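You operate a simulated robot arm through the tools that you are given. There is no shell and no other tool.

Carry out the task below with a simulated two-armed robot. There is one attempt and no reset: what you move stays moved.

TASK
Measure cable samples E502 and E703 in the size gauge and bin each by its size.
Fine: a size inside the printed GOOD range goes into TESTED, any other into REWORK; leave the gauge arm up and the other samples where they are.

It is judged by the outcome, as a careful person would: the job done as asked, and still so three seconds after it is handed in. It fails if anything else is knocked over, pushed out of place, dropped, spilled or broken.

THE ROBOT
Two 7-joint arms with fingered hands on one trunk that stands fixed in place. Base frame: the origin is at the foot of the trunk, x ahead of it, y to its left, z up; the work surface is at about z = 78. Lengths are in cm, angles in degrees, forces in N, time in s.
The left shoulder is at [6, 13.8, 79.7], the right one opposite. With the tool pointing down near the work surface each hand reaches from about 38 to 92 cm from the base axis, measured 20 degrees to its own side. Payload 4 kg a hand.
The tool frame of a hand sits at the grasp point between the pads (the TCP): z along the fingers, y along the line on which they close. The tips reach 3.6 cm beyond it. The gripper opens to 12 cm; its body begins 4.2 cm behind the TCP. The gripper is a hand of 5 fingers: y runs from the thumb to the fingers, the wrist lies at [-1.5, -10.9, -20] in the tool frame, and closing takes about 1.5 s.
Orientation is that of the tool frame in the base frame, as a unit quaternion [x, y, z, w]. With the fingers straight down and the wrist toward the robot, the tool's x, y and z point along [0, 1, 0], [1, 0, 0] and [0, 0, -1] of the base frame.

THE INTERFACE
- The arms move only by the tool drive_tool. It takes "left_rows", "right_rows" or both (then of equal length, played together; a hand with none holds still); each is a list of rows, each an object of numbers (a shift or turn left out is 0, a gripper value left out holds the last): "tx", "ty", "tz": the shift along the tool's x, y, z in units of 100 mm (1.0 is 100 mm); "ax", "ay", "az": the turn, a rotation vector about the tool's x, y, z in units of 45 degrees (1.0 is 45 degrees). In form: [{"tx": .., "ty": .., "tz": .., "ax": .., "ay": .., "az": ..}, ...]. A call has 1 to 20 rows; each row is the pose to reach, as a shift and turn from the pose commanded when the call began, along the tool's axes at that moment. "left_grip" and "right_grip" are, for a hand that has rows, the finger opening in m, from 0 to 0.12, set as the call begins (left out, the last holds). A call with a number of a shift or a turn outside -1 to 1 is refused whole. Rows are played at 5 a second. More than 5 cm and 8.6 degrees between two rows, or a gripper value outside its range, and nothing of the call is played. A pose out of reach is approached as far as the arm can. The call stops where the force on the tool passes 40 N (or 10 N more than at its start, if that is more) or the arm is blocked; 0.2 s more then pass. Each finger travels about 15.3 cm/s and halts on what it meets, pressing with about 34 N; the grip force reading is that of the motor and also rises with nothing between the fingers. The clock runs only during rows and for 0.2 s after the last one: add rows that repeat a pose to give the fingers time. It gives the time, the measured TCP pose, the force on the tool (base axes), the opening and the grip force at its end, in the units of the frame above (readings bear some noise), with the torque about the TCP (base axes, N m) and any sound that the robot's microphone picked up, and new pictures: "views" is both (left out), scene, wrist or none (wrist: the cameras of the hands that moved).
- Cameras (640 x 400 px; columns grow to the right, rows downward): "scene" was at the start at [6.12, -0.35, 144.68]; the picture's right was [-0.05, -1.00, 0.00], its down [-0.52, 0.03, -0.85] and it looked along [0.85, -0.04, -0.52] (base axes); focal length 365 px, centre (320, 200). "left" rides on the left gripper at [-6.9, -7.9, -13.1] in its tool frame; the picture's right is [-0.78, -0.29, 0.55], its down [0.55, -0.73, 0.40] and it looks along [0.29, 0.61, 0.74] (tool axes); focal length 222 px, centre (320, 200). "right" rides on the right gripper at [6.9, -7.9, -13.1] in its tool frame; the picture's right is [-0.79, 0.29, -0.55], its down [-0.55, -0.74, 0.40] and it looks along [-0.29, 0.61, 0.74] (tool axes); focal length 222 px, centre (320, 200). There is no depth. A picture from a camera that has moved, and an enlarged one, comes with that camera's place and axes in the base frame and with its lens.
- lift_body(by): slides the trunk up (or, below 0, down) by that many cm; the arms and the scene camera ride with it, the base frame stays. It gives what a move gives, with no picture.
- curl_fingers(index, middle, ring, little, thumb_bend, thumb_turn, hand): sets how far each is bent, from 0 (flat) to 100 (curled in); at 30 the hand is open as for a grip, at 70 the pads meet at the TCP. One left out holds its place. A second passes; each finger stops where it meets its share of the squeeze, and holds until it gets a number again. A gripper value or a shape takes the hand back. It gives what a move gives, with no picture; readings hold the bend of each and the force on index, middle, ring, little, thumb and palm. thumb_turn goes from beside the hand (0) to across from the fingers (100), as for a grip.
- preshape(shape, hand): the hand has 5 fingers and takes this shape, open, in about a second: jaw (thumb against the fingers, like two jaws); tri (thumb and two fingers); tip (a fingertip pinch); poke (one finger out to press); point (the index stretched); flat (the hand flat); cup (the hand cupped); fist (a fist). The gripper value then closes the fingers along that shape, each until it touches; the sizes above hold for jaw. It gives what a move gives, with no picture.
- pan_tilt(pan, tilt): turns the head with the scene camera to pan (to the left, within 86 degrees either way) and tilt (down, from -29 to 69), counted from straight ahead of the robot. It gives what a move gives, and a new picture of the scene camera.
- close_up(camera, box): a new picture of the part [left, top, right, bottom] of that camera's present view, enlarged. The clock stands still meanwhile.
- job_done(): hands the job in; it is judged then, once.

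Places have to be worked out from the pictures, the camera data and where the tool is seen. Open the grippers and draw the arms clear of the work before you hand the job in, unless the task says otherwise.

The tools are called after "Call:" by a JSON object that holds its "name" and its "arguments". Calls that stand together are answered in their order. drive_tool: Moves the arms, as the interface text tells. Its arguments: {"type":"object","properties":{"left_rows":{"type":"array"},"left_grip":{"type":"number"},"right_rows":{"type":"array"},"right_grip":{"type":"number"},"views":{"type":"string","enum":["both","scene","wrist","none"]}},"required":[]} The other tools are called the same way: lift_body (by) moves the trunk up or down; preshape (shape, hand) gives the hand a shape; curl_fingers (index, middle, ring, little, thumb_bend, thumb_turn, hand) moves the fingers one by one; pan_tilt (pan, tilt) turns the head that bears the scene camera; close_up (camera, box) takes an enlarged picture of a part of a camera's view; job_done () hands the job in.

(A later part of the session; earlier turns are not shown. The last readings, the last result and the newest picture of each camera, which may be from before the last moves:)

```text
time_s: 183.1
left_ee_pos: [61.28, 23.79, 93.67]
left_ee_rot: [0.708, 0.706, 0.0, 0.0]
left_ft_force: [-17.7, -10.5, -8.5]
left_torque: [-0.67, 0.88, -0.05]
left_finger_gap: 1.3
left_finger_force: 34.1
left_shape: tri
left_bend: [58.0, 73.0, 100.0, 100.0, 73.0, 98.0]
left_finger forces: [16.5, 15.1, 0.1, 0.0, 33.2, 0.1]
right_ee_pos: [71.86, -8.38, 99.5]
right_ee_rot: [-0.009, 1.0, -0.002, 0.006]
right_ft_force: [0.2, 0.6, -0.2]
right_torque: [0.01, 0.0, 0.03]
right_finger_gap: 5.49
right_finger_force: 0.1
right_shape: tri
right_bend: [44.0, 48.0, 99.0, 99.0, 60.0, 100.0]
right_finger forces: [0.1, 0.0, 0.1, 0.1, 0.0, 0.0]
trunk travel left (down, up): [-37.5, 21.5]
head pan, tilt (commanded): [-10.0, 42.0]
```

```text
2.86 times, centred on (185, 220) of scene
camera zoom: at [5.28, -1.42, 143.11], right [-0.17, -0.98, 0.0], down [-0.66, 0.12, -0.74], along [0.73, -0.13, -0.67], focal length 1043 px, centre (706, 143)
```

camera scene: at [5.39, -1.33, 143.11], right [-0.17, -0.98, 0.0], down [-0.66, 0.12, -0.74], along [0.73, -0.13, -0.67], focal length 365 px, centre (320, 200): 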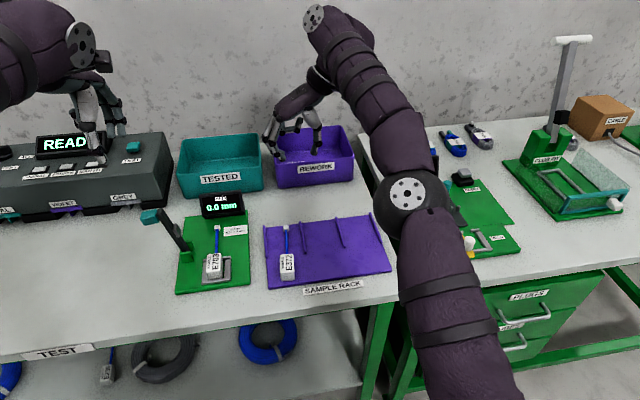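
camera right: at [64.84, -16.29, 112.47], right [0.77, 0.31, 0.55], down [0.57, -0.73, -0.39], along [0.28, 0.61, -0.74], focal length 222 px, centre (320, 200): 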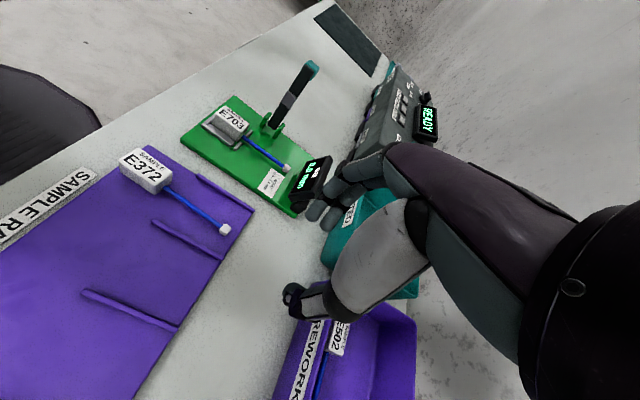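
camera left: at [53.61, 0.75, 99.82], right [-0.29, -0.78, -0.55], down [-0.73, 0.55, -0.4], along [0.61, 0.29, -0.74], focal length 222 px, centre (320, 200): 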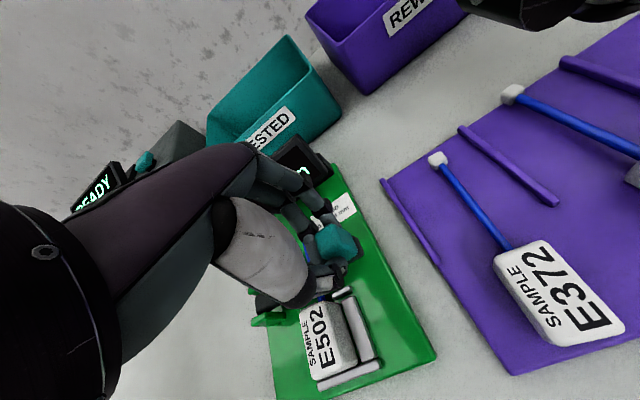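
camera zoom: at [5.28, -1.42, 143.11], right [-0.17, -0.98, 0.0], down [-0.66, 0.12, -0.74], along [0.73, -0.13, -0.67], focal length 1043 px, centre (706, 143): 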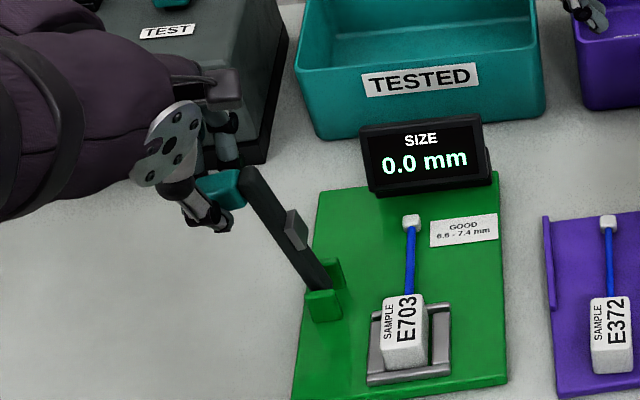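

The arm is at its parked lean. I nudge it 2 mm more to seat it on the stop, then release.

Call:
{"name": "drive_tool", "arguments": {"left_rows": [{"tx": 0.02, "tz": 0.01}, {"tx": 0.02, "tz": 0.01}], "views": "none"}}

Call:
{"name": "drive_tool", "arguments": {"left_rows": [{}, {}, {}, {}, {}], "left_grip": 0.07, "views": "none"}}

Call:
{"name": "close_up", "arguments": {"camera": "scene", "box": [110, 150, 260, 290]}}

Call:
{"name": "close_up", "arguments": {"camera": "left", "box": [240, 130, 440, 330]}}

```text
time_s: 183.7
left_ee_pos: [61.28, 23.78, 93.57]
left_ee_rot: [0.708, 0.706, -0.001, 0.0]
left_ft_force: [-17.4, -14.7, -4.9]
left_torque: [-0.76, 0.84, -0.17]
left_finger_gap: 1.28
left_finger_force: 33.6
left_shape: tri
left_bend: [58.0, 73.0, 100.0, 100.0, 73.0, 98.0]
left_finger forces: [16.7, 11.3, 0.0, 0.0, 33.9, 0.1]
right_ee_pos: [71.75, -8.3, 99.48]
right_ee_rot: [-0.009, 1.0, -0.002, 0.006]
right_ft_force: [0.6, 0.2, 0.5]
right_torque: [0.02, 0.01, 0.03]
right_finger_gap: 5.49
right_finger_force: 0.0
right_shape: tri
right_bend: [44.0, 48.0, 99.0, 99.0, 60.0, 100.0]
right_finger forces: [0.0, 0.1, 0.0, 0.1, 0.0, 0.0]
trunk travel left (down, up): [-37.5, 21.5]
head pan, tilt (commanded): [-10.0, 42.0]
```

```text
time_s: 184.9
left_ee_pos: [61.43, 24.0, 93.6]
left_ee_rot: [0.707, 0.707, 0.0, 0.0]
left_ft_force: [0.7, -0.2, -0.8]
left_torque: [-0.01, 0.0, 0.01]
left_finger_gap: 6.94
left_finger_force: 0.2
left_shape: tri
left_bend: [39.0, 42.0, 99.0, 99.0, 49.0, 100.0]
left_finger forces: [0.0, 0.1, 0.1, 0.1, 0.1, 0.1]
right_ee_pos: [72.01, -8.31, 99.36]
right_ee_rot: [-0.008, 1.0, -0.003, 0.005]
right_ft_force: [-0.5, 0.1, -0.3]
right_torque: [0.01, -0.04, 0.02]
right_finger_gap: 5.49
right_finger_force: 0.2
right_shape: tri
right_bend: [44.0, 48.0, 99.0, 99.0, 60.0, 100.0]
right_finger forces: [0.0, 0.0, 0.0, 0.0, 0.1, 0.0]
trunk travel left (down, up): [-37.5, 21.5]
head pan, tilt (commanded): [-10.0, 42.0]
```

```text
2.86 times, centred on (185, 220) of scene
camera zoom: at [5.4, -1.34, 143.11], right [-0.17, -0.98, 0.0], down [-0.66, 0.12, -0.74], along [0.73, -0.13, -0.67], focal length 1043 px, centre (706, 143)
```

zoom: 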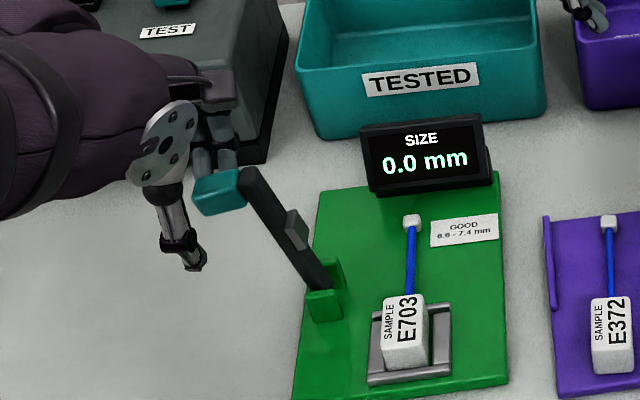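

```text
2.00 times, centred on (340, 230) of left
camera zoom: at [53.52, 17.08, 106.72], right [-0.29, -0.78, -0.55], down [-0.73, 0.55, -0.4], along [0.61, 0.29, -0.74], focal length 444 px, centre (280, 140)
```

zoom: 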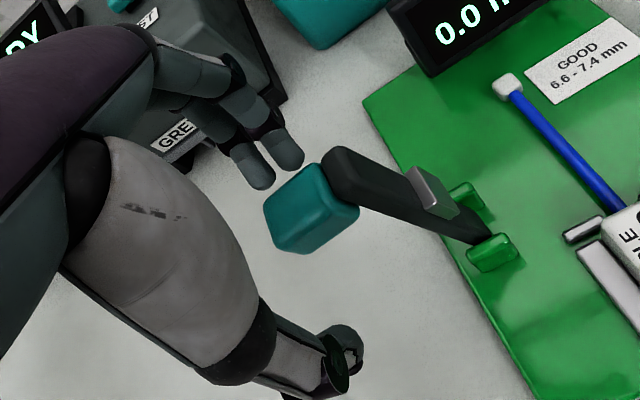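

The arm stays up at its stop. I lift the left hand away and bring the right hand back toward the gauge to collect E703.

Call:
{"name": "drive_tool", "arguments": {"left_rows": [{"tz": -0.1}, {"tz": -0.3}, {"tz": -0.5}, {"tz": -0.7}, {"tz": -0.9}, {"tz": -1.0}, {"tz": -1.0}], "right_rows": [{"tx": 0.2}, {"tx": 0.4}, {"tx": 0.6}, {"tx": 0.8}, {"tx": 1.0}, {"tx": 1.0}, {"tx": 1.0}], "views": "none"}}

Call:
{"name": "drive_tool", "arguments": {"left_rows": [{"tz": -0.2}, {"tz": -0.4}, {"tz": -0.6}, {"tz": -0.8}, {"tz": -1.0}, {"tz": -1.0}, {"tz": -1.0}], "right_rows": [{"tx": 0.15, "ty": 0.1}, {"tx": 0.3, "ty": 0.3}, {"tx": 0.4, "ty": 0.5}, {"tx": 0.5, "ty": 0.7}, {"tx": 0.55, "ty": 0.9}, {"tx": 0.55, "ty": 1.0}, {"tx": 0.55, "ty": 1.0}], "right_grip": 0.06, "views": "scene"}}

Call:
{"name": "close_up", "arguments": {"camera": "scene", "box": [195, 245, 240, 285]}}

```text
time_s: 186.5
left_ee_pos: [61.41, 24.16, 103.57]
left_ee_rot: [0.707, 0.707, 0.001, 0.0]
left_ft_force: [0.2, 0.3, 0.3]
left_torque: [0.0, -0.04, -0.01]
left_finger_gap: 6.95
left_finger_force: 0.1
left_shape: tri
left_bend: [39.0, 42.0, 99.0, 99.0, 49.0, 100.0]
left_finger forces: [0.0, 0.1, 0.0, 0.0, 0.0, 0.0]
right_ee_pos: [62.16, -8.66, 99.09]
right_ee_rot: [0.001, 1.0, -0.001, 0.0]
right_ft_force: [0.9, 0.7, -0.9]
right_torque: [0.04, 0.05, 0.02]
right_finger_gap: 5.5
right_finger_force: 0.1
right_shape: tri
right_bend: [44.0, 48.0, 99.0, 99.0, 60.0, 100.0]
right_finger forces: [0.1, 0.0, 0.1, 0.1, 0.1, 0.1]
trunk travel left (down, up): [-37.5, 21.5]
head pan, tilt (commanded): [-10.0, 42.0]
```

```text
time_s: 188.1
left_ee_pos: [61.41, 24.21, 113.51]
left_ee_rot: [0.707, 0.707, 0.0, 0.0]
left_ft_force: [0.1, -0.1, -0.5]
left_torque: [-0.01, -0.03, -0.01]
left_finger_gap: 6.96
left_finger_force: 0.1
left_shape: tri
left_bend: [39.0, 42.0, 99.0, 99.0, 49.0, 100.0]
left_finger forces: [0.0, 0.0, 0.0, 0.1, 0.0, 0.0]
right_ee_pos: [56.82, 1.36, 99.2]
right_ee_rot: [-0.001, 1.0, -0.001, 0.0]
right_ft_force: [-0.2, -0.5, 0.0]
right_torque: [-0.03, 0.0, 0.0]
right_finger_gap: 5.98
right_finger_force: 0.1
right_shape: tri
right_bend: [42.0, 46.0, 99.0, 99.0, 56.0, 100.0]
right_finger forces: [0.1, 0.0, 0.0, 0.1, 0.0, 0.0]
trunk travel left (down, up): [-37.5, 21.5]
head pan, tilt (commanded): [-10.0, 42.0]
camera scene: at [5.39, -1.34, 143.11], right [-0.17, -0.98, 0.0], down [-0.66, 0.12, -0.74], along [0.73, -0.13, -0.67], focal length 365 px, centre (320, 200)
```

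scene: 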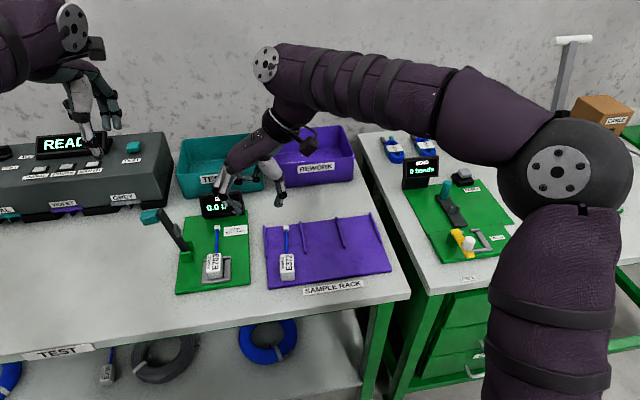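

```text
10.00 times, centred on (218, 265) of scene
camera zoom: at [5.39, -1.34, 143.11], right [-0.17, -0.98, 0.0], down [-0.66, 0.12, -0.74], along [0.73, -0.13, -0.67], focal length 3652 px, centre (1345, -450)
```

zoom: 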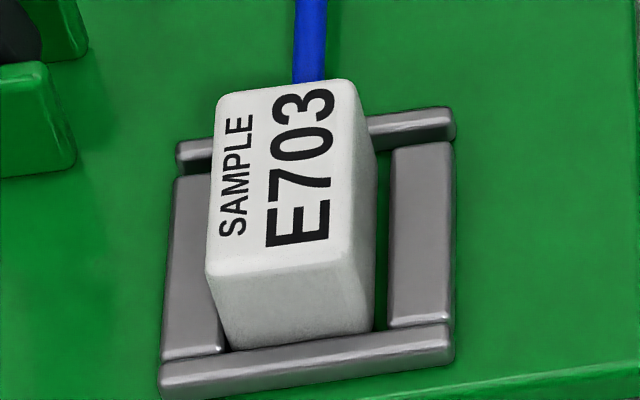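

E703 sits exactly where E502 did. I move over it and descend to the same grasp height.

Call:
{"name": "drive_tool", "arguments": {"right_rows": [{"ty": 0.2}, {"ty": 0.4}, {"ty": 0.6}, {"ty": 0.8}, {"ty": 1.0}, {"ty": 1.0}], "views": "none"}}

Call:
{"name": "drive_tool", "arguments": {"right_rows": [{"tx": 0.012, "ty": 0.05, "az": 0.01}, {"tx": 0.012, "ty": 0.09, "az": 0.01, "tz": 0.15}, {"tx": 0.012, "ty": 0.09, "az": 0.01, "tz": 0.35}, {"tx": 0.012, "ty": 0.09, "az": 0.01, "tz": 0.55}, {"tx": 0.012, "ty": 0.09, "az": 0.01, "tz": 0.75}, {"tx": 0.012, "ty": 0.09, "az": 0.01, "tz": 0.95}, {"tx": 0.012, "ty": 0.09, "az": 0.01, "tz": 0.95}], "views": "none"}}

Call:
{"name": "drive_tool", "arguments": {"right_rows": [{"tz": 0.15}, {"tz": 0.3}, {"tz": 0.43}, {"tz": 0.53}, {"tz": 0.57}, {"tz": 0.57}], "views": "none"}}

Call:
{"name": "close_up", "arguments": {"camera": "scene", "box": [185, 235, 250, 285]}}

```text
time_s: 189.5
left_ee_pos: [61.49, 24.03, 113.53]
left_ee_rot: [0.707, 0.707, -0.001, 0.0]
left_ft_force: [-0.2, 0.0, 0.4]
left_torque: [0.04, -0.01, 0.02]
left_finger_gap: 6.95
left_finger_force: 0.1
left_shape: tri
left_bend: [39.0, 42.0, 99.0, 99.0, 49.0, 100.0]
left_finger forces: [0.0, 0.1, 0.0, 0.0, 0.1, 0.0]
right_ee_pos: [56.62, 11.32, 99.28]
right_ee_rot: [-0.001, 1.0, 0.0, 0.0]
right_ft_force: [0.0, 0.2, -0.4]
right_torque: [0.0, 0.02, 0.01]
right_finger_gap: 5.98
right_finger_force: 0.1
right_shape: tri
right_bend: [42.0, 46.0, 99.0, 99.0, 56.0, 100.0]
right_finger forces: [0.1, 0.0, 0.1, 0.0, 0.0, 0.1]
trunk travel left (down, up): [-37.5, 21.5]
head pan, tilt (commanded): [-10.0, 42.0]
```

```text
time_s: 191.1
left_ee_pos: [61.4, 24.04, 113.42]
left_ee_rot: [0.707, 0.708, 0.001, 0.0]
left_ft_force: [0.6, 0.7, 0.0]
left_torque: [-0.01, 0.02, 0.02]
left_finger_gap: 7.01
left_finger_force: 0.1
left_shape: tri
left_bend: [39.0, 42.0, 99.0, 99.0, 49.0, 100.0]
left_finger forces: [0.1, 0.1, 0.0, 0.1, 0.1, 0.1]
right_ee_pos: [56.55, 12.25, 89.88]
right_ee_rot: [0.002, 1.0, 0.0, 0.0]
right_ft_force: [-1.5, -0.7, -0.5]
right_torque: [-0.01, -0.03, -0.01]
right_finger_gap: 5.97
right_finger_force: 0.0
right_shape: tri
right_bend: [42.0, 46.0, 99.0, 99.0, 56.0, 100.0]
right_finger forces: [0.0, 0.0, 0.0, 0.1, 0.0, 0.0]
trunk travel left (down, up): [-37.5, 21.5]
head pan, tilt (commanded): [-10.0, 42.0]
```

```text
time_s: 192.5
left_ee_pos: [61.42, 24.12, 113.4]
left_ee_rot: [0.707, 0.707, -0.001, 0.0]
left_ft_force: [0.3, -0.6, 0.0]
left_torque: [-0.02, 0.01, 0.0]
left_finger_gap: 6.97
left_finger_force: 0.0
left_shape: tri
left_bend: [39.0, 42.0, 99.0, 99.0, 49.0, 100.0]
left_finger forces: [0.0, 0.0, 0.1, 0.0, 0.1, 0.0]
right_ee_pos: [56.53, 12.26, 83.88]
right_ee_rot: [0.003, 1.0, 0.001, 0.0]
right_ft_force: [0.3, 0.2, -0.1]
right_torque: [0.01, 0.0, -0.01]
right_finger_gap: 5.96
right_finger_force: 0.0
right_shape: tri
right_bend: [42.0, 46.0, 99.0, 99.0, 56.0, 100.0]
right_finger forces: [0.1, 0.0, 0.0, 0.1, 0.0, 0.0]
trunk travel left (down, up): [-37.5, 21.5]
head pan, tilt (commanded): [-10.0, 42.0]
```

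```text
8.00 times, centred on (218, 260) of scene
camera zoom: at [5.39, -1.34, 143.11], right [-0.17, -0.98, 0.0], down [-0.66, 0.12, -0.74], along [0.73, -0.13, -0.67], focal length 2921 px, centre (1140, -280)
```

zoom: 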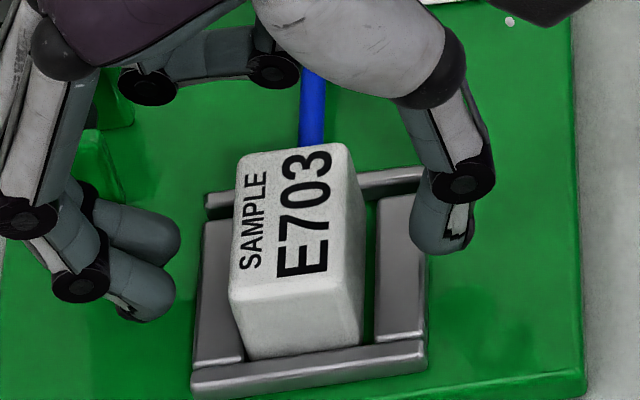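

The hand straddles E703 cleanly. I close the pinch and lift it out of the nest.

Call:
{"name": "drive_tool", "arguments": {"right_rows": [{}, {}, {}, {}, {}, {}, {}, {}], "right_grip": 0.01, "views": "none"}}

Call:
{"name": "drive_tool", "arguments": {"right_rows": [{"tz": -0.05}, {"tz": -0.12}, {"tz": -0.2}, {"tz": -0.35}, {"tz": -0.55}, {"tz": -0.8}, {"tz": -1.0}, {"tz": -1.0}], "views": "both"}}

```text
time_s: 194.3
left_ee_pos: [61.44, 24.06, 113.51]
left_ee_rot: [0.706, 0.708, 0.0, 0.0]
left_ft_force: [0.0, 0.4, 0.2]
left_torque: [-0.01, -0.01, 0.03]
left_finger_gap: 6.98
left_finger_force: 0.0
left_shape: tri
left_bend: [39.0, 42.0, 99.0, 99.0, 49.0, 100.0]
left_finger forces: [0.0, 0.0, 0.0, 0.1, 0.0, 0.1]
right_ee_pos: [56.56, 12.1, 83.94]
right_ee_rot: [0.002, 1.0, 0.0, 0.0]
right_ft_force: [0.5, -0.5, 0.7]
right_torque: [-0.01, 0.0, -0.03]
right_finger_gap: 2.16
right_finger_force: 33.6
right_shape: tri
right_bend: [72.0, 61.0, 100.0, 100.0, 69.0, 100.0]
right_finger forces: [16.3, 15.1, 0.0, 0.1, 32.0, 0.0]
trunk travel left (down, up): [-37.5, 21.5]
head pan, tilt (commanded): [-10.0, 42.0]
```

```text
time_s: 196.1
left_ee_pos: [61.35, 23.97, 113.56]
left_ee_rot: [0.707, 0.708, 0.0, -0.001]
left_ft_force: [0.2, -0.2, -0.3]
left_torque: [-0.04, 0.03, -0.01]
left_finger_gap: 6.99
left_finger_force: 0.1
left_shape: tri
left_bend: [39.0, 42.0, 99.0, 99.0, 49.0, 100.0]
left_finger forces: [0.0, 0.0, 0.0, 0.0, 0.0, 0.0]
right_ee_pos: [56.41, 12.18, 94.05]
right_ee_rot: [0.002, 1.0, 0.0, 0.0]
right_ft_force: [-0.3, -0.3, -0.8]
right_torque: [0.02, 0.03, 0.03]
right_finger_gap: 2.19
right_finger_force: 34.3
right_shape: tri
right_bend: [72.0, 61.0, 100.0, 100.0, 69.0, 100.0]
right_finger forces: [16.3, 15.4, 0.1, 0.0, 31.6, 0.0]
trunk travel left (down, up): [-37.5, 21.5]
head pan, tilt (commanded): [-10.0, 42.0]
camera scene: at [5.4, -1.33, 143.11], right [-0.17, -0.98, 0.0], down [-0.66, 0.12, -0.74], along [0.73, -0.13, -0.67], focal length 365 px, centre (320, 200)
camera right: at [49.34, 4.23, 107.1], right [0.79, 0.29, 0.55], down [0.55, -0.74, -0.4], along [0.29, 0.61, -0.74], focal length 222 px, centre (320, 200)
```

scene: 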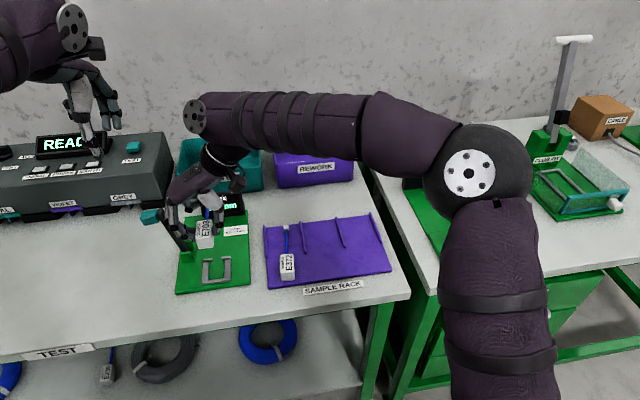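
right: 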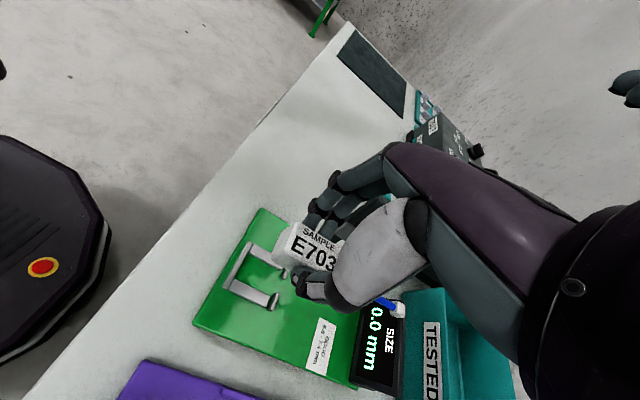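

E703 must go to TESTED (y 0–21), but from the right shoulder that bin is beyond the reach sphere I fitted (~71.6 cm to the wrist), while the left arm can reach it. I'll set E703 straight back into the nest by reversing the lift, then pick it up with the left hand.

Call:
{"name": "drive_tool", "arguments": {"right_rows": [{"tz": 0.2}, {"tz": 0.4}, {"tz": 0.6}, {"tz": 0.75}, {"tz": 0.85}, {"tz": 0.85}], "views": "none"}}

Call:
{"name": "close_up", "arguments": {"camera": "scene", "box": [195, 245, 240, 285]}}

```text
time_s: 197.5
left_ee_pos: [61.37, 24.07, 113.62]
left_ee_rot: [0.707, 0.707, 0.0, 0.001]
left_ft_force: [-0.8, 0.1, 0.1]
left_torque: [-0.02, -0.01, 0.02]
left_finger_gap: 6.99
left_finger_force: 0.1
left_shape: tri
left_bend: [39.0, 42.0, 99.0, 99.0, 49.0, 100.0]
left_finger forces: [0.0, 0.1, 0.0, 0.0, 0.0, 0.0]
right_ee_pos: [56.47, 12.36, 85.65]
right_ee_rot: [0.003, 1.0, 0.0, 0.001]
right_ft_force: [0.0, -0.4, -0.5]
right_torque: [-0.01, 0.0, -0.02]
right_finger_gap: 2.16
right_finger_force: 34.3
right_shape: tri
right_bend: [72.0, 61.0, 100.0, 100.0, 69.0, 100.0]
right_finger forces: [16.3, 15.4, 0.0, 0.0, 31.6, 0.1]
trunk travel left (down, up): [-37.5, 21.5]
head pan, tilt (commanded): [-10.0, 42.0]
```

```text
10.00 times, centred on (218, 265) of scene
camera zoom: at [5.4, -1.34, 143.11], right [-0.17, -0.98, 0.0], down [-0.66, 0.12, -0.74], along [0.73, -0.13, -0.67], focal length 3652 px, centre (1345, -450)
```

zoom: 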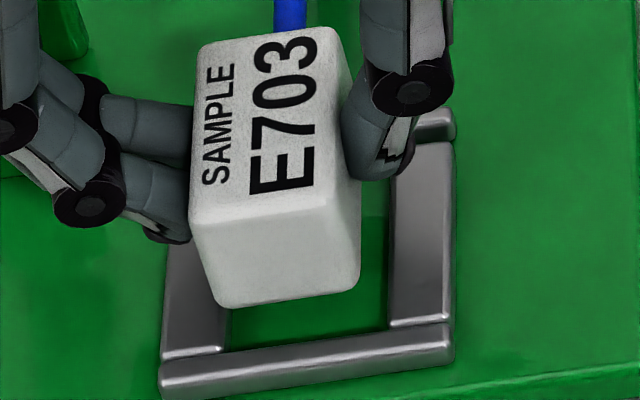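

Compared with its seated outline the block is ~0.2 cm left and slightly nose-up. I shift (−0.08, −0.18) cm and lower gently.

Call:
{"name": "drive_tool", "arguments": {"right_rows": [{"tx": 0.008, "ty": -0.018}, {"tx": 0.008, "ty": -0.018, "tz": 0.03}, {"tx": 0.008, "ty": -0.018, "tz": 0.06}, {"tx": 0.008, "ty": -0.018, "tz": 0.08}, {"tx": 0.008, "ty": -0.018, "tz": 0.08}], "views": "none"}}

Call:
{"name": "close_up", "arguments": {"camera": "scene", "box": [195, 245, 240, 285]}}

```text
time_s: 198.7
left_ee_pos: [61.47, 24.07, 113.5]
left_ee_rot: [0.707, 0.707, 0.0, 0.0]
left_ft_force: [-0.1, 0.0, -0.2]
left_torque: [0.01, 0.0, 0.0]
left_finger_gap: 6.97
left_finger_force: 0.0
left_shape: tri
left_bend: [39.0, 42.0, 99.0, 99.0, 49.0, 100.0]
left_finger forces: [0.0, 0.0, 0.1, 0.0, 0.0, 0.0]
right_ee_pos: [56.44, 12.02, 84.64]
right_ee_rot: [0.003, 1.0, 0.0, 0.0]
right_ft_force: [-0.3, 0.2, -0.4]
right_torque: [0.01, 0.03, 0.01]
right_finger_gap: 2.18
right_finger_force: 34.1
right_shape: tri
right_bend: [72.0, 61.0, 100.0, 100.0, 69.0, 100.0]
right_finger forces: [16.3, 15.4, 0.0, 0.1, 31.7, 0.0]
trunk travel left (down, up): [-37.5, 21.5]
head pan, tilt (commanded): [-10.0, 42.0]
```

```text
10.00 times, centred on (218, 265) of scene
camera zoom: at [5.4, -1.34, 143.11], right [-0.17, -0.98, 0.0], down [-0.66, 0.12, -0.74], along [0.73, -0.13, -0.67], focal length 3652 px, centre (1345, -450)
```

zoom: 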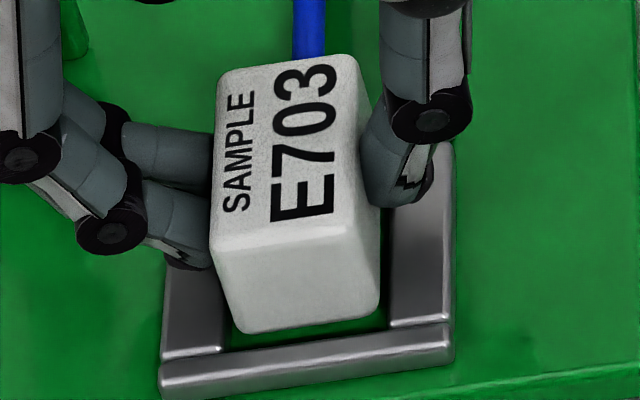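

No contact at z=84.64 and the outline is inside the nest. I continue down.

Call:
{"name": "drive_tool", "arguments": {"right_rows": [{"tz": 0.015}, {"tz": 0.03}, {"tz": 0.03}], "views": "none"}}

Call:
{"name": "drive_tool", "arguments": {"right_rows": [{"tz": 0.01}, {"tz": 0.02}, {"tz": 0.02}], "views": "none"}}

Call:
{"name": "close_up", "arguments": {"camera": "scene", "box": [195, 245, 240, 285]}}

```text
time_s: 199.5
left_ee_pos: [61.45, 24.2, 113.46]
left_ee_rot: [0.707, 0.707, -0.001, -0.001]
left_ft_force: [0.8, 1.4, -0.2]
left_torque: [0.02, -0.03, 0.0]
left_finger_gap: 6.99
left_finger_force: 0.0
left_shape: tri
left_bend: [39.0, 42.0, 99.0, 99.0, 49.0, 100.0]
left_finger forces: [0.0, 0.0, 0.1, 0.1, 0.1, 0.1]
right_ee_pos: [56.39, 12.08, 84.39]
right_ee_rot: [0.003, 1.0, 0.0, 0.0]
right_ft_force: [0.9, 1.2, -0.5]
right_torque: [0.02, 0.0, 0.0]
right_finger_gap: 2.16
right_finger_force: 34.0
right_shape: tri
right_bend: [72.0, 61.0, 100.0, 100.0, 69.0, 100.0]
right_finger forces: [16.3, 15.4, 0.0, 0.1, 31.7, 0.0]
trunk travel left (down, up): [-37.5, 21.5]
head pan, tilt (commanded): [-10.0, 42.0]
```

```text
time_s: 200.3
left_ee_pos: [61.41, 24.14, 113.5]
left_ee_rot: [0.707, 0.707, 0.0, 0.0]
left_ft_force: [-0.9, -0.2, -0.2]
left_torque: [-0.02, -0.01, 0.01]
left_finger_gap: 6.95
left_finger_force: 0.2
left_shape: tri
left_bend: [39.0, 42.0, 99.0, 99.0, 49.0, 100.0]
left_finger forces: [0.0, 0.0, 0.0, 0.1, 0.1, 0.0]
right_ee_pos: [56.38, 12.04, 84.14]
right_ee_rot: [0.003, 1.0, 0.0, 0.0]
right_ft_force: [0.5, -0.6, -1.2]
right_torque: [0.0, 0.01, -0.03]
right_finger_gap: 2.17
right_finger_force: 33.7
right_shape: tri
right_bend: [72.0, 61.0, 100.0, 100.0, 69.0, 100.0]
right_finger forces: [16.4, 15.4, 0.0, 0.0, 31.7, 0.1]
trunk travel left (down, up): [-37.5, 21.5]
head pan, tilt (commanded): [-10.0, 42.0]
```

```text
10.00 times, centred on (218, 265) of scene
camera zoom: at [5.4, -1.34, 143.11], right [-0.17, -0.98, 0.0], down [-0.66, 0.12, -0.74], along [0.73, -0.13, -0.67], focal length 3652 px, centre (1345, -450)
```

zoom: 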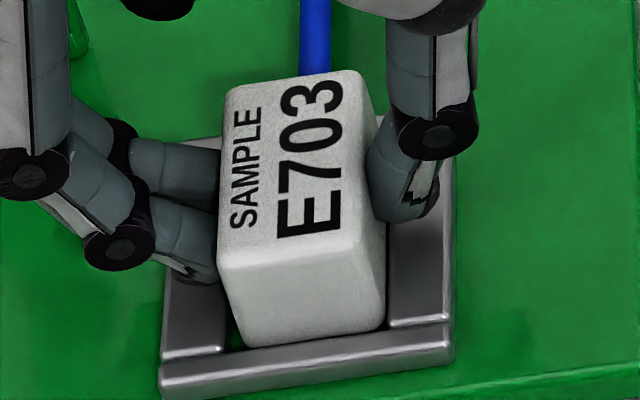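

It slid in without resistance. Two more small steps down to the plate, then release.

Call:
{"name": "drive_tool", "arguments": {"right_rows": [{"tz": 0.01}, {"tz": 0.018}, {"tz": 0.018}], "views": "none"}}

Call:
{"name": "drive_tool", "arguments": {"right_rows": [{}, {}, {}, {}, {}], "right_grip": 0.055, "views": "none"}}

Call:
{"name": "drive_tool", "arguments": {"right_rows": [{"tz": -0.05}, {"tz": -0.15}, {"tz": -0.3}, {"tz": -0.5}, {"tz": -0.75}, {"tz": -1.0}, {"tz": -1.0}], "views": "none"}}

Call:
{"name": "close_up", "arguments": {"camera": "scene", "box": [180, 210, 250, 285]}}

```text
time_s: 201.1
left_ee_pos: [61.43, 24.13, 113.54]
left_ee_rot: [0.707, 0.707, 0.0, 0.001]
left_ft_force: [-1.0, -0.1, -0.5]
left_torque: [0.03, 0.02, 0.01]
left_finger_gap: 6.95
left_finger_force: 0.1
left_shape: tri
left_bend: [39.0, 42.0, 99.0, 99.0, 49.0, 100.0]
left_finger forces: [0.0, 0.1, 0.0, 0.1, 0.1, 0.0]
right_ee_pos: [56.46, 11.99, 83.93]
right_ee_rot: [0.003, 1.0, 0.0, 0.0]
right_ft_force: [-0.1, 1.1, -0.1]
right_torque: [0.0, -0.02, 0.01]
right_finger_gap: 2.2
right_finger_force: 34.5
right_shape: tri
right_bend: [72.0, 61.0, 100.0, 100.0, 69.0, 100.0]
right_finger forces: [16.3, 15.6, 0.0, 0.1, 31.6, 0.0]
trunk travel left (down, up): [-37.5, 21.5]
head pan, tilt (commanded): [-10.0, 42.0]
```

```text
time_s: 202.3
left_ee_pos: [61.37, 24.07, 113.54]
left_ee_rot: [0.707, 0.707, 0.0, 0.0]
left_ft_force: [-0.4, -0.3, -0.2]
left_torque: [0.0, -0.02, -0.04]
left_finger_gap: 6.96
left_finger_force: 0.1
left_shape: tri
left_bend: [39.0, 42.0, 99.0, 99.0, 49.0, 100.0]
left_finger forces: [0.0, 0.0, 0.1, 0.1, 0.0, 0.0]
right_ee_pos: [56.46, 12.06, 83.93]
right_ee_rot: [0.003, 1.0, 0.0, 0.0]
right_ft_force: [0.1, 0.2, -0.2]
right_torque: [0.0, -0.03, -0.01]
right_finger_gap: 5.48
right_finger_force: 0.0
right_shape: tri
right_bend: [44.0, 48.0, 99.0, 99.0, 60.0, 100.0]
right_finger forces: [0.0, 0.1, 0.0, 0.1, 0.1, 0.0]
trunk travel left (down, up): [-37.5, 21.5]
head pan, tilt (commanded): [-10.0, 42.0]
```

```text
time_s: 203.9
left_ee_pos: [61.37, 24.08, 113.52]
left_ee_rot: [0.707, 0.707, 0.001, -0.001]
left_ft_force: [0.0, -0.5, 0.6]
left_torque: [0.01, 0.0, 0.02]
left_finger_gap: 6.96
left_finger_force: 0.1
left_shape: tri
left_bend: [39.0, 42.0, 99.0, 99.0, 49.0, 100.0]
left_finger forces: [0.0, 0.1, 0.1, 0.0, 0.1, 0.1]
right_ee_pos: [56.33, 11.92, 94.03]
right_ee_rot: [0.002, 1.0, 0.0, 0.0]
right_ft_force: [0.4, -0.8, 0.2]
right_torque: [0.02, -0.03, 0.02]
right_finger_gap: 5.45
right_finger_force: 0.1
right_shape: tri
right_bend: [44.0, 48.0, 99.0, 99.0, 60.0, 100.0]
right_finger forces: [0.0, 0.1, 0.0, 0.0, 0.1, 0.1]
trunk travel left (down, up): [-37.5, 21.5]
head pan, tilt (commanded): [-10.0, 42.0]
```

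```text
5.33 times, centred on (215, 248) of scene
camera zoom: at [5.4, -1.34, 143.11], right [-0.17, -0.98, 0.0], down [-0.66, 0.12, -0.74], along [0.73, -0.13, -0.67], focal length 1948 px, centre (880, -53)
```

zoom: 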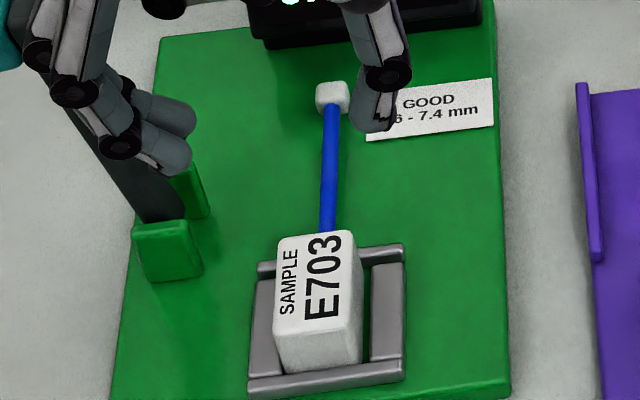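

E703 is back in the nest, seated. I move the right hand away to the right while the left hand turns 90° (wrist out to the left) to mirror the pinch orientation.

Call:
{"name": "drive_tool", "arguments": {"left_rows": [{"az": 0.15}, {"az": 0.3}, {"az": 0.45}, {"az": 0.6}, {"az": 0.75}, {"az": 0.9}, {"az": 1.0}, {"az": 1.0}], "right_rows": [{"tz": -0.15}, {"tz": -0.3, "ty": -0.15}, {"tz": -0.45, "ty": -0.35}, {"tz": -0.6, "ty": -0.5}, {"tz": -0.6, "ty": -0.7}, {"tz": -0.6, "ty": -0.9}, {"tz": -0.6, "ty": -1.0}, {"tz": -0.6, "ty": -1.0}], "views": "none"}}

Call:
{"name": "drive_tool", "arguments": {"left_rows": [{"az": 0.15}, {"az": 0.3}, {"az": 0.45}, {"az": 0.6}, {"az": 0.75}, {"az": 0.9}, {"az": 1.0}, {"az": 1.0}], "right_rows": [{"ty": -0.15}, {"ty": -0.3}, {"ty": -0.45}, {"ty": -0.6}, {"ty": -0.75}, {"ty": -0.9}, {"ty": -1.0}, {"ty": -1.0}], "views": "both"}}

```text
time_s: 205.7
left_ee_pos: [61.43, 23.92, 113.63]
left_ee_rot: [0.924, 0.382, 0.0, 0.0]
left_ft_force: [0.0, -0.2, -0.4]
left_torque: [0.03, -0.01, 0.0]
left_finger_gap: 6.97
left_finger_force: 0.1
left_shape: tri
left_bend: [39.0, 42.0, 99.0, 99.0, 49.0, 100.0]
left_finger forces: [0.0, 0.0, 0.0, 0.0, 0.1, 0.1]
right_ee_pos: [56.45, 2.06, 100.01]
right_ee_rot: [0.003, 1.0, 0.0, 0.0]
right_ft_force: [0.7, -0.1, 1.3]
right_torque: [-0.01, -0.06, 0.01]
right_finger_gap: 5.48
right_finger_force: 0.1
right_shape: tri
right_bend: [44.0, 48.0, 99.0, 99.0, 60.0, 100.0]
right_finger forces: [0.0, 0.1, 0.0, 0.1, 0.0, 0.1]
trunk travel left (down, up): [-37.5, 21.5]
head pan, tilt (commanded): [-10.0, 42.0]
```

```text
time_s: 207.5
left_ee_pos: [61.34, 24.09, 113.52]
left_ee_rot: [1.0, 0.0, 0.0, -0.001]
left_ft_force: [-0.6, 0.1, 0.5]
left_torque: [-0.01, 0.02, 0.02]
left_finger_gap: 6.97
left_finger_force: 0.2
left_shape: tri
left_bend: [39.0, 42.0, 99.0, 99.0, 49.0, 100.0]
left_finger forces: [0.0, 0.1, 0.1, 0.0, 0.0, 0.0]
right_ee_pos: [56.34, -7.95, 99.96]
right_ee_rot: [0.003, 1.0, 0.0, 0.0]
right_ft_force: [-0.4, 0.0, 0.2]
right_torque: [-0.01, 0.04, 0.0]
right_finger_gap: 5.51
right_finger_force: 0.1
right_shape: tri
right_bend: [44.0, 48.0, 99.0, 99.0, 60.0, 100.0]
right_finger forces: [0.0, 0.0, 0.0, 0.0, 0.0, 0.1]
trunk travel left (down, up): [-37.5, 21.5]
head pan, tilt (commanded): [-10.0, 42.0]
camera scene: at [5.39, -1.34, 143.11], right [-0.17, -0.98, 0.0], down [-0.66, 0.12, -0.74], along [0.73, -0.13, -0.67], focal length 365 px, centre (320, 200)
camera right: at [49.19, -15.93, 113.03], right [0.79, 0.29, 0.55], down [0.55, -0.74, -0.4], along [0.29, 0.61, -0.74], focal length 222 px, centre (320, 200)
camera left: at [54.54, 32.02, 126.67], right [-0.78, 0.29, -0.55], down [0.55, 0.73, -0.4], along [0.29, -0.61, -0.74], focal length 222 px, centre (320, 200)
```

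scene: 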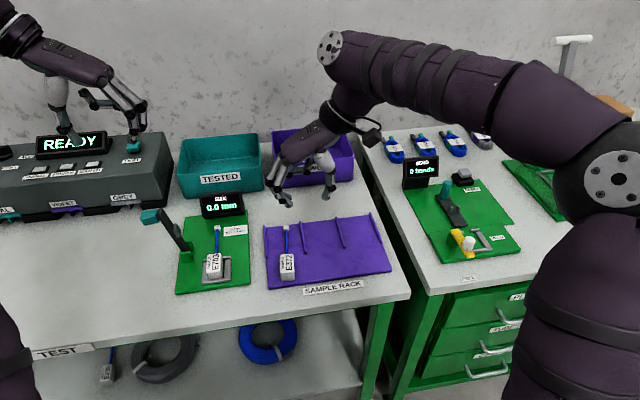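
right: 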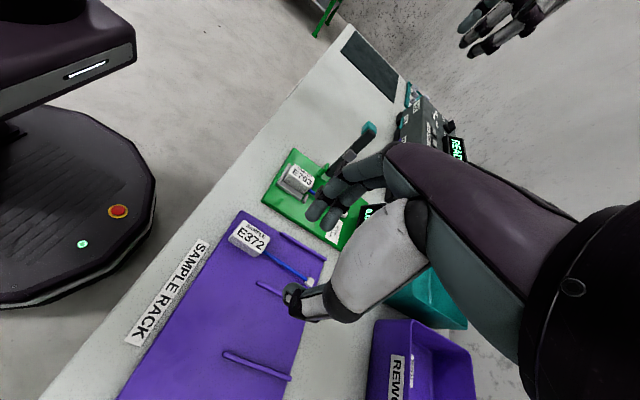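
left: 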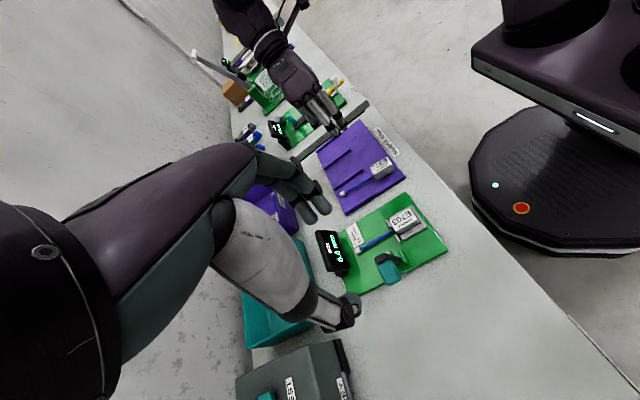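

The left hand is now in the mirrored pinch orientation. I move it over the nest at height, and the right hand further right.

Call:
{"name": "drive_tool", "arguments": {"left_rows": [{"tx": -0.1, "ty": 0.15}, {"tx": -0.2, "ty": 0.35}, {"tx": -0.3, "ty": 0.55}, {"tx": -0.4, "ty": 0.75}, {"tx": -0.474, "ty": 0.95}, {"tx": -0.474, "ty": 1.0}, {"tx": -0.474, "ty": 1.0}], "right_rows": [{"ty": -0.15}, {"ty": -0.3}, {"ty": -0.45}, {"ty": -0.6}, {"ty": -0.75}, {"ty": -0.9}, {"ty": -0.9}], "left_grip": 0.06, "views": "none"}}

Call:
{"name": "drive_tool", "arguments": {"left_rows": [{"ty": 0.1}, {"ty": 0.185}, {"ty": 0.185, "tz": 0.2}, {"ty": 0.185, "tz": 0.4}, {"ty": 0.185, "tz": 0.6}, {"ty": 0.185, "tz": 0.8}, {"ty": 0.185, "tz": 1.0}, {"ty": 0.185, "tz": 1.0}], "views": "both"}}

```text
time_s: 209.1
left_ee_pos: [56.62, 14.02, 113.48]
left_ee_rot: [1.0, 0.0, 0.001, 0.0]
left_ft_force: [0.1, -0.6, -0.1]
left_torque: [-0.03, -0.01, -0.03]
left_finger_gap: 5.98
left_finger_force: 0.1
left_shape: tri
left_bend: [42.0, 46.0, 99.0, 99.0, 56.0, 100.0]
left_finger forces: [0.0, 0.1, 0.0, 0.1, 0.0, 0.1]
right_ee_pos: [56.2, -17.0, 99.75]
right_ee_rot: [0.003, 1.0, 0.0, 0.0]
right_ft_force: [0.4, -0.9, 0.6]
right_torque: [-0.02, 0.0, -0.01]
right_finger_gap: 5.51
right_finger_force: 0.0
right_shape: tri
right_bend: [44.0, 48.0, 99.0, 99.0, 60.0, 100.0]
right_finger forces: [0.0, 0.1, 0.0, 0.0, 0.0, 0.1]
trunk travel left (down, up): [-37.5, 21.5]
head pan, tilt (commanded): [-10.0, 42.0]
```

```text
time_s: 210.9
left_ee_pos: [56.61, 12.22, 103.51]
left_ee_rot: [1.0, 0.0, 0.0, 0.0]
left_ft_force: [0.1, -0.2, 0.0]
left_torque: [0.02, 0.02, -0.01]
left_finger_gap: 6.0
left_finger_force: 0.0
left_shape: tri
left_bend: [42.0, 46.0, 99.0, 99.0, 56.0, 100.0]
left_finger forces: [0.0, 0.1, 0.1, 0.0, 0.0, 0.0]
right_ee_pos: [56.16, -16.81, 100.06]
right_ee_rot: [0.003, 1.0, 0.0, 0.0]
right_ft_force: [0.3, -0.1, 0.3]
right_torque: [-0.01, 0.03, -0.02]
right_finger_gap: 5.51
right_finger_force: 0.0
right_shape: tri
right_bend: [44.0, 48.0, 99.0, 99.0, 60.0, 100.0]
right_finger forces: [0.0, 0.0, 0.0, 0.0, 0.1, 0.1]
trunk travel left (down, up): [-37.5, 21.5]
head pan, tilt (commanded): [-10.0, 42.0]
camera scene: at [5.39, -1.35, 143.11], right [-0.17, -0.98, 0.0], down [-0.66, 0.12, -0.74], along [0.73, -0.13, -0.67], focal length 365 px, centre (320, 200)
camera left: at [49.74, 20.11, 116.65], right [-0.78, 0.29, -0.55], down [0.55, 0.73, -0.4], along [0.29, -0.61, -0.74], focal length 222 px, centre (320, 200)
```

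scene: 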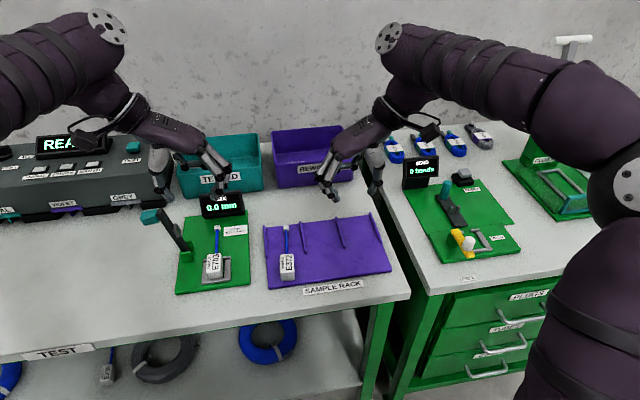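
left: 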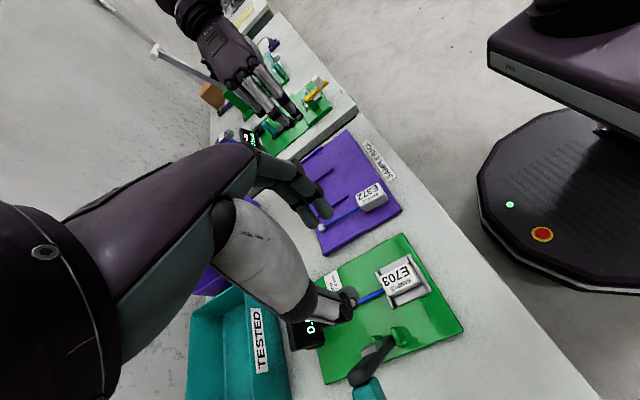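

Centred over the nest. I lower 9 cm and check clearance between the left hand and the raised gauge arm.

Call:
{"name": "drive_tool", "arguments": {"left_rows": [{"tz": 0.15}, {"tz": 0.3}, {"tz": 0.45}, {"tz": 0.6}, {"tz": 0.75}, {"tz": 0.9}, {"tz": 0.9}], "views": "none"}}

Call:
{"name": "close_up", "arguments": {"camera": "scene", "box": [110, 130, 280, 290]}}

Call:
{"name": "close_up", "arguments": {"camera": "left", "box": [260, 180, 480, 400]}}

Call:
{"name": "close_up", "arguments": {"camera": "right", "box": [200, 0, 420, 180]}}

```text
time_s: 212.5
left_ee_pos: [56.84, 12.09, 94.45]
left_ee_rot: [1.0, -0.001, 0.0, 0.0]
left_ft_force: [0.4, -0.5, -0.5]
left_torque: [0.01, 0.02, 0.05]
left_finger_gap: 6.02
left_finger_force: 0.0
left_shape: tri
left_bend: [42.0, 46.0, 99.0, 99.0, 56.0, 100.0]
left_finger forces: [0.0, 0.0, 0.1, 0.0, 0.1, 0.1]
right_ee_pos: [56.21, -16.97, 99.83]
right_ee_rot: [0.003, 1.0, 0.0, 0.0]
right_ft_force: [-0.1, -0.1, 1.2]
right_torque: [0.0, 0.0, 0.0]
right_finger_gap: 5.49
right_finger_force: 0.2
right_shape: tri
right_bend: [44.0, 48.0, 99.0, 99.0, 60.0, 100.0]
right_finger forces: [0.1, 0.0, 0.0, 0.0, 0.1, 0.0]
trunk travel left (down, up): [-37.5, 21.5]
head pan, tilt (commanded): [-10.0, 42.0]
```

```text
2.50 times, centred on (195, 210) of scene
camera zoom: at [5.39, -1.34, 143.11], right [-0.17, -0.98, 0.0], down [-0.66, 0.12, -0.74], along [0.73, -0.13, -0.67], focal length 913 px, centre (632, 175)
```

zoom: 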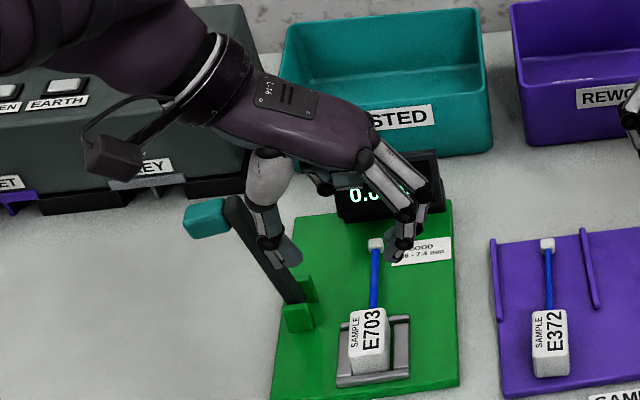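

```text
1.82 times, centred on (370, 290) of left
camera zoom: at [49.89, 20.0, 107.63], right [-0.78, 0.29, -0.55], down [0.55, 0.73, -0.4], along [0.29, -0.61, -0.74], focal length 404 px, centre (229, 36)
```

zoom: 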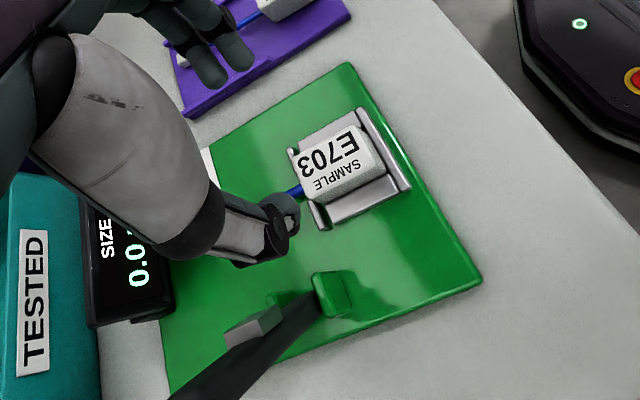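

```text
2.22 times, centred on (310, 90) of right
camera zoom: at [49.09, -24.9, 113.02], right [0.79, 0.29, 0.55], down [0.55, -0.74, -0.4], along [0.29, 0.61, -0.74], focal length 494 px, centre (342, 444)
```

zoom: 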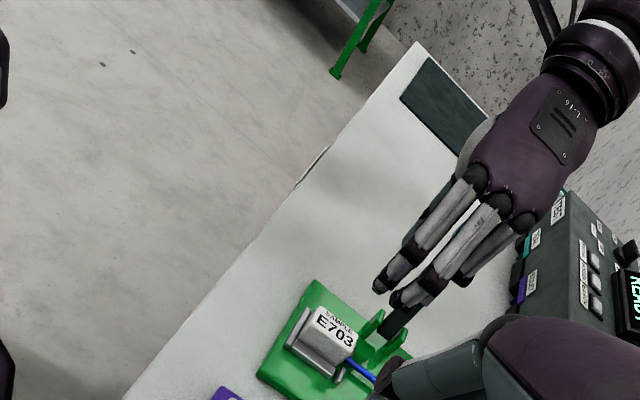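

The hand's wrist ring will pass about 1 cm from the raised arm, so I shift the grip 0.8 cm toward the robot for margin and lower partway to check.

Call:
{"name": "drive_tool", "arguments": {"left_rows": [{"tx": -0.04}, {"tx": -0.08, "tz": 0.1}, {"tx": -0.08, "tz": 0.25}, {"tx": -0.08, "tz": 0.4}, {"tx": -0.08, "tz": 0.55}, {"tx": -0.08, "tz": 0.6}, {"tx": -0.08, "tz": 0.6}], "views": "none"}}

Call:
{"name": "close_up", "arguments": {"camera": "scene", "box": [130, 150, 270, 290]}}

Call:
{"name": "close_up", "arguments": {"camera": "left", "box": [260, 180, 480, 400]}}

```text
time_s: 214.1
left_ee_pos: [55.81, 12.23, 88.64]
left_ee_rot: [1.0, -0.001, 0.0, 0.0]
left_ft_force: [0.5, 0.0, 0.5]
left_torque: [0.01, -0.02, -0.03]
left_finger_gap: 6.01
left_finger_force: 0.1
left_shape: tri
left_bend: [42.0, 46.0, 99.0, 99.0, 56.0, 100.0]
left_finger forces: [0.1, 0.1, 0.0, 0.1, 0.1, 0.0]
right_ee_pos: [56.18, -16.92, 99.96]
right_ee_rot: [0.002, 1.0, 0.0, 0.0]
right_ft_force: [-0.4, 0.3, 0.1]
right_torque: [-0.04, 0.03, -0.03]
right_finger_gap: 5.47
right_finger_force: 0.2
right_shape: tri
right_bend: [44.0, 48.0, 99.0, 99.0, 60.0, 100.0]
right_finger forces: [0.1, 0.0, 0.0, 0.0, 0.0, 0.0]
trunk travel left (down, up): [-37.5, 21.5]
head pan, tilt (commanded): [-10.0, 42.0]
```

```text
2.86 times, centred on (200, 220) of scene
camera zoom: at [5.39, -1.35, 143.11], right [-0.17, -0.98, 0.0], down [-0.66, 0.12, -0.74], along [0.73, -0.13, -0.67], focal length 1043 px, centre (663, 143)
```

zoom: 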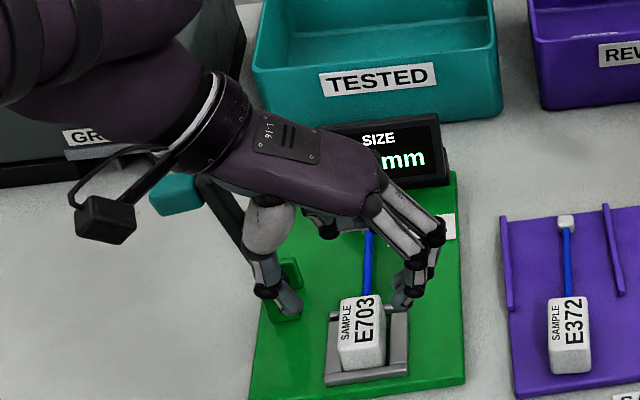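

```text
1.82 times, centred on (370, 290) of left
camera zoom: at [48.96, 20.14, 101.66], right [-0.78, 0.29, -0.55], down [0.55, 0.73, -0.4], along [0.29, -0.61, -0.74], focal length 404 px, centre (229, 36)
```

zoom: 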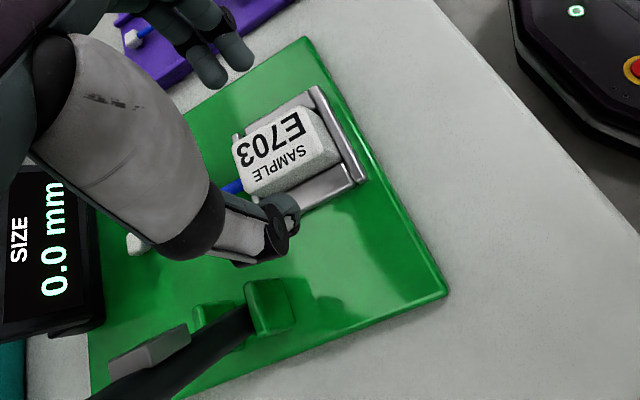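

Clearance to the arm looks fine (the wrist ring is nearer the robot than the arm). I shift back +0.4 cm for a better-centred grip and lower to z≈84.

Call:
{"name": "drive_tool", "arguments": {"left_rows": [{"tx": 0.04, "tz": 0.1}, {"tx": 0.04, "tz": 0.22}, {"tx": 0.04, "tz": 0.34}, {"tx": 0.04, "tz": 0.42}, {"tx": 0.04, "tz": 0.46}, {"tx": 0.04, "tz": 0.46}], "views": "none"}}

Call:
{"name": "close_up", "arguments": {"camera": "scene", "box": [170, 200, 260, 290]}}

Call:
{"name": "close_up", "arguments": {"camera": "left", "box": [260, 180, 440, 360]}}

```text
time_s: 215.5
left_ee_pos: [56.32, 12.08, 83.94]
left_ee_rot: [1.0, 0.0, 0.0, 0.0]
left_ft_force: [0.1, 0.5, -0.4]
left_torque: [0.01, -0.01, -0.01]
left_finger_gap: 6.02
left_finger_force: 0.0
left_shape: tri
left_bend: [42.0, 46.0, 99.0, 99.0, 56.0, 100.0]
left_finger forces: [0.0, 0.0, 0.1, 0.0, 0.0, 0.0]
right_ee_pos: [56.21, -16.94, 100.01]
right_ee_rot: [0.003, 1.0, 0.0, 0.0]
right_ft_force: [0.2, 0.1, 0.6]
right_torque: [0.01, -0.01, -0.01]
right_finger_gap: 5.5
right_finger_force: 0.1
right_shape: tri
right_bend: [44.0, 48.0, 99.0, 99.0, 60.0, 100.0]
right_finger forces: [0.0, 0.0, 0.0, 0.0, 0.0, 0.0]
trunk travel left (down, up): [-37.5, 21.5]
head pan, tilt (commanded): [-10.0, 42.0]
```

```text
4.44 times, centred on (215, 245) of scene
camera zoom: at [5.39, -1.34, 143.11], right [-0.17, -0.98, 0.0], down [-0.66, 0.12, -0.74], along [0.73, -0.13, -0.67], focal length 1623 px, centre (787, 0)
```

zoom: 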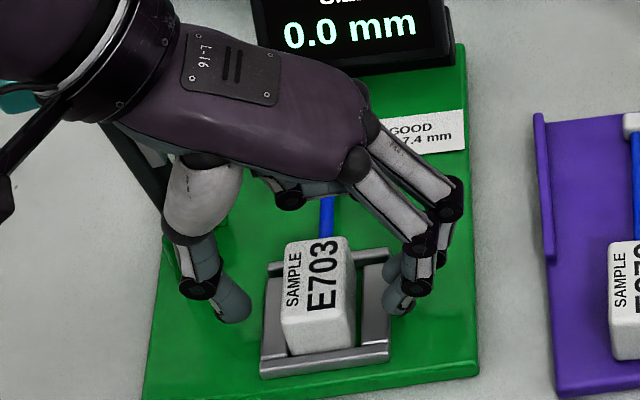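

```text
2.22 times, centred on (350, 270) of left
camera zoom: at [49.42, 20.09, 97.05], right [-0.78, 0.29, -0.55], down [0.55, 0.73, -0.4], along [0.29, -0.61, -0.74], focal length 494 px, centre (253, 44)
```

zoom: 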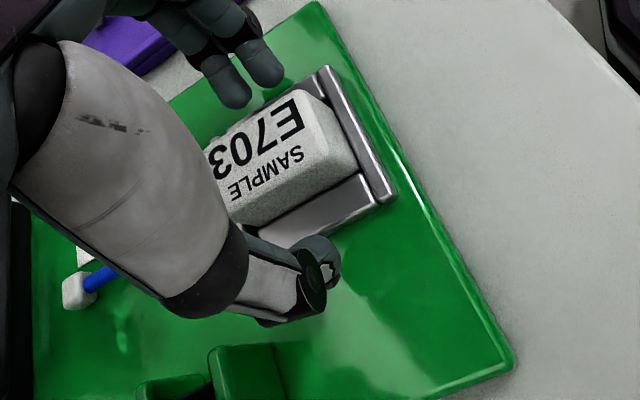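

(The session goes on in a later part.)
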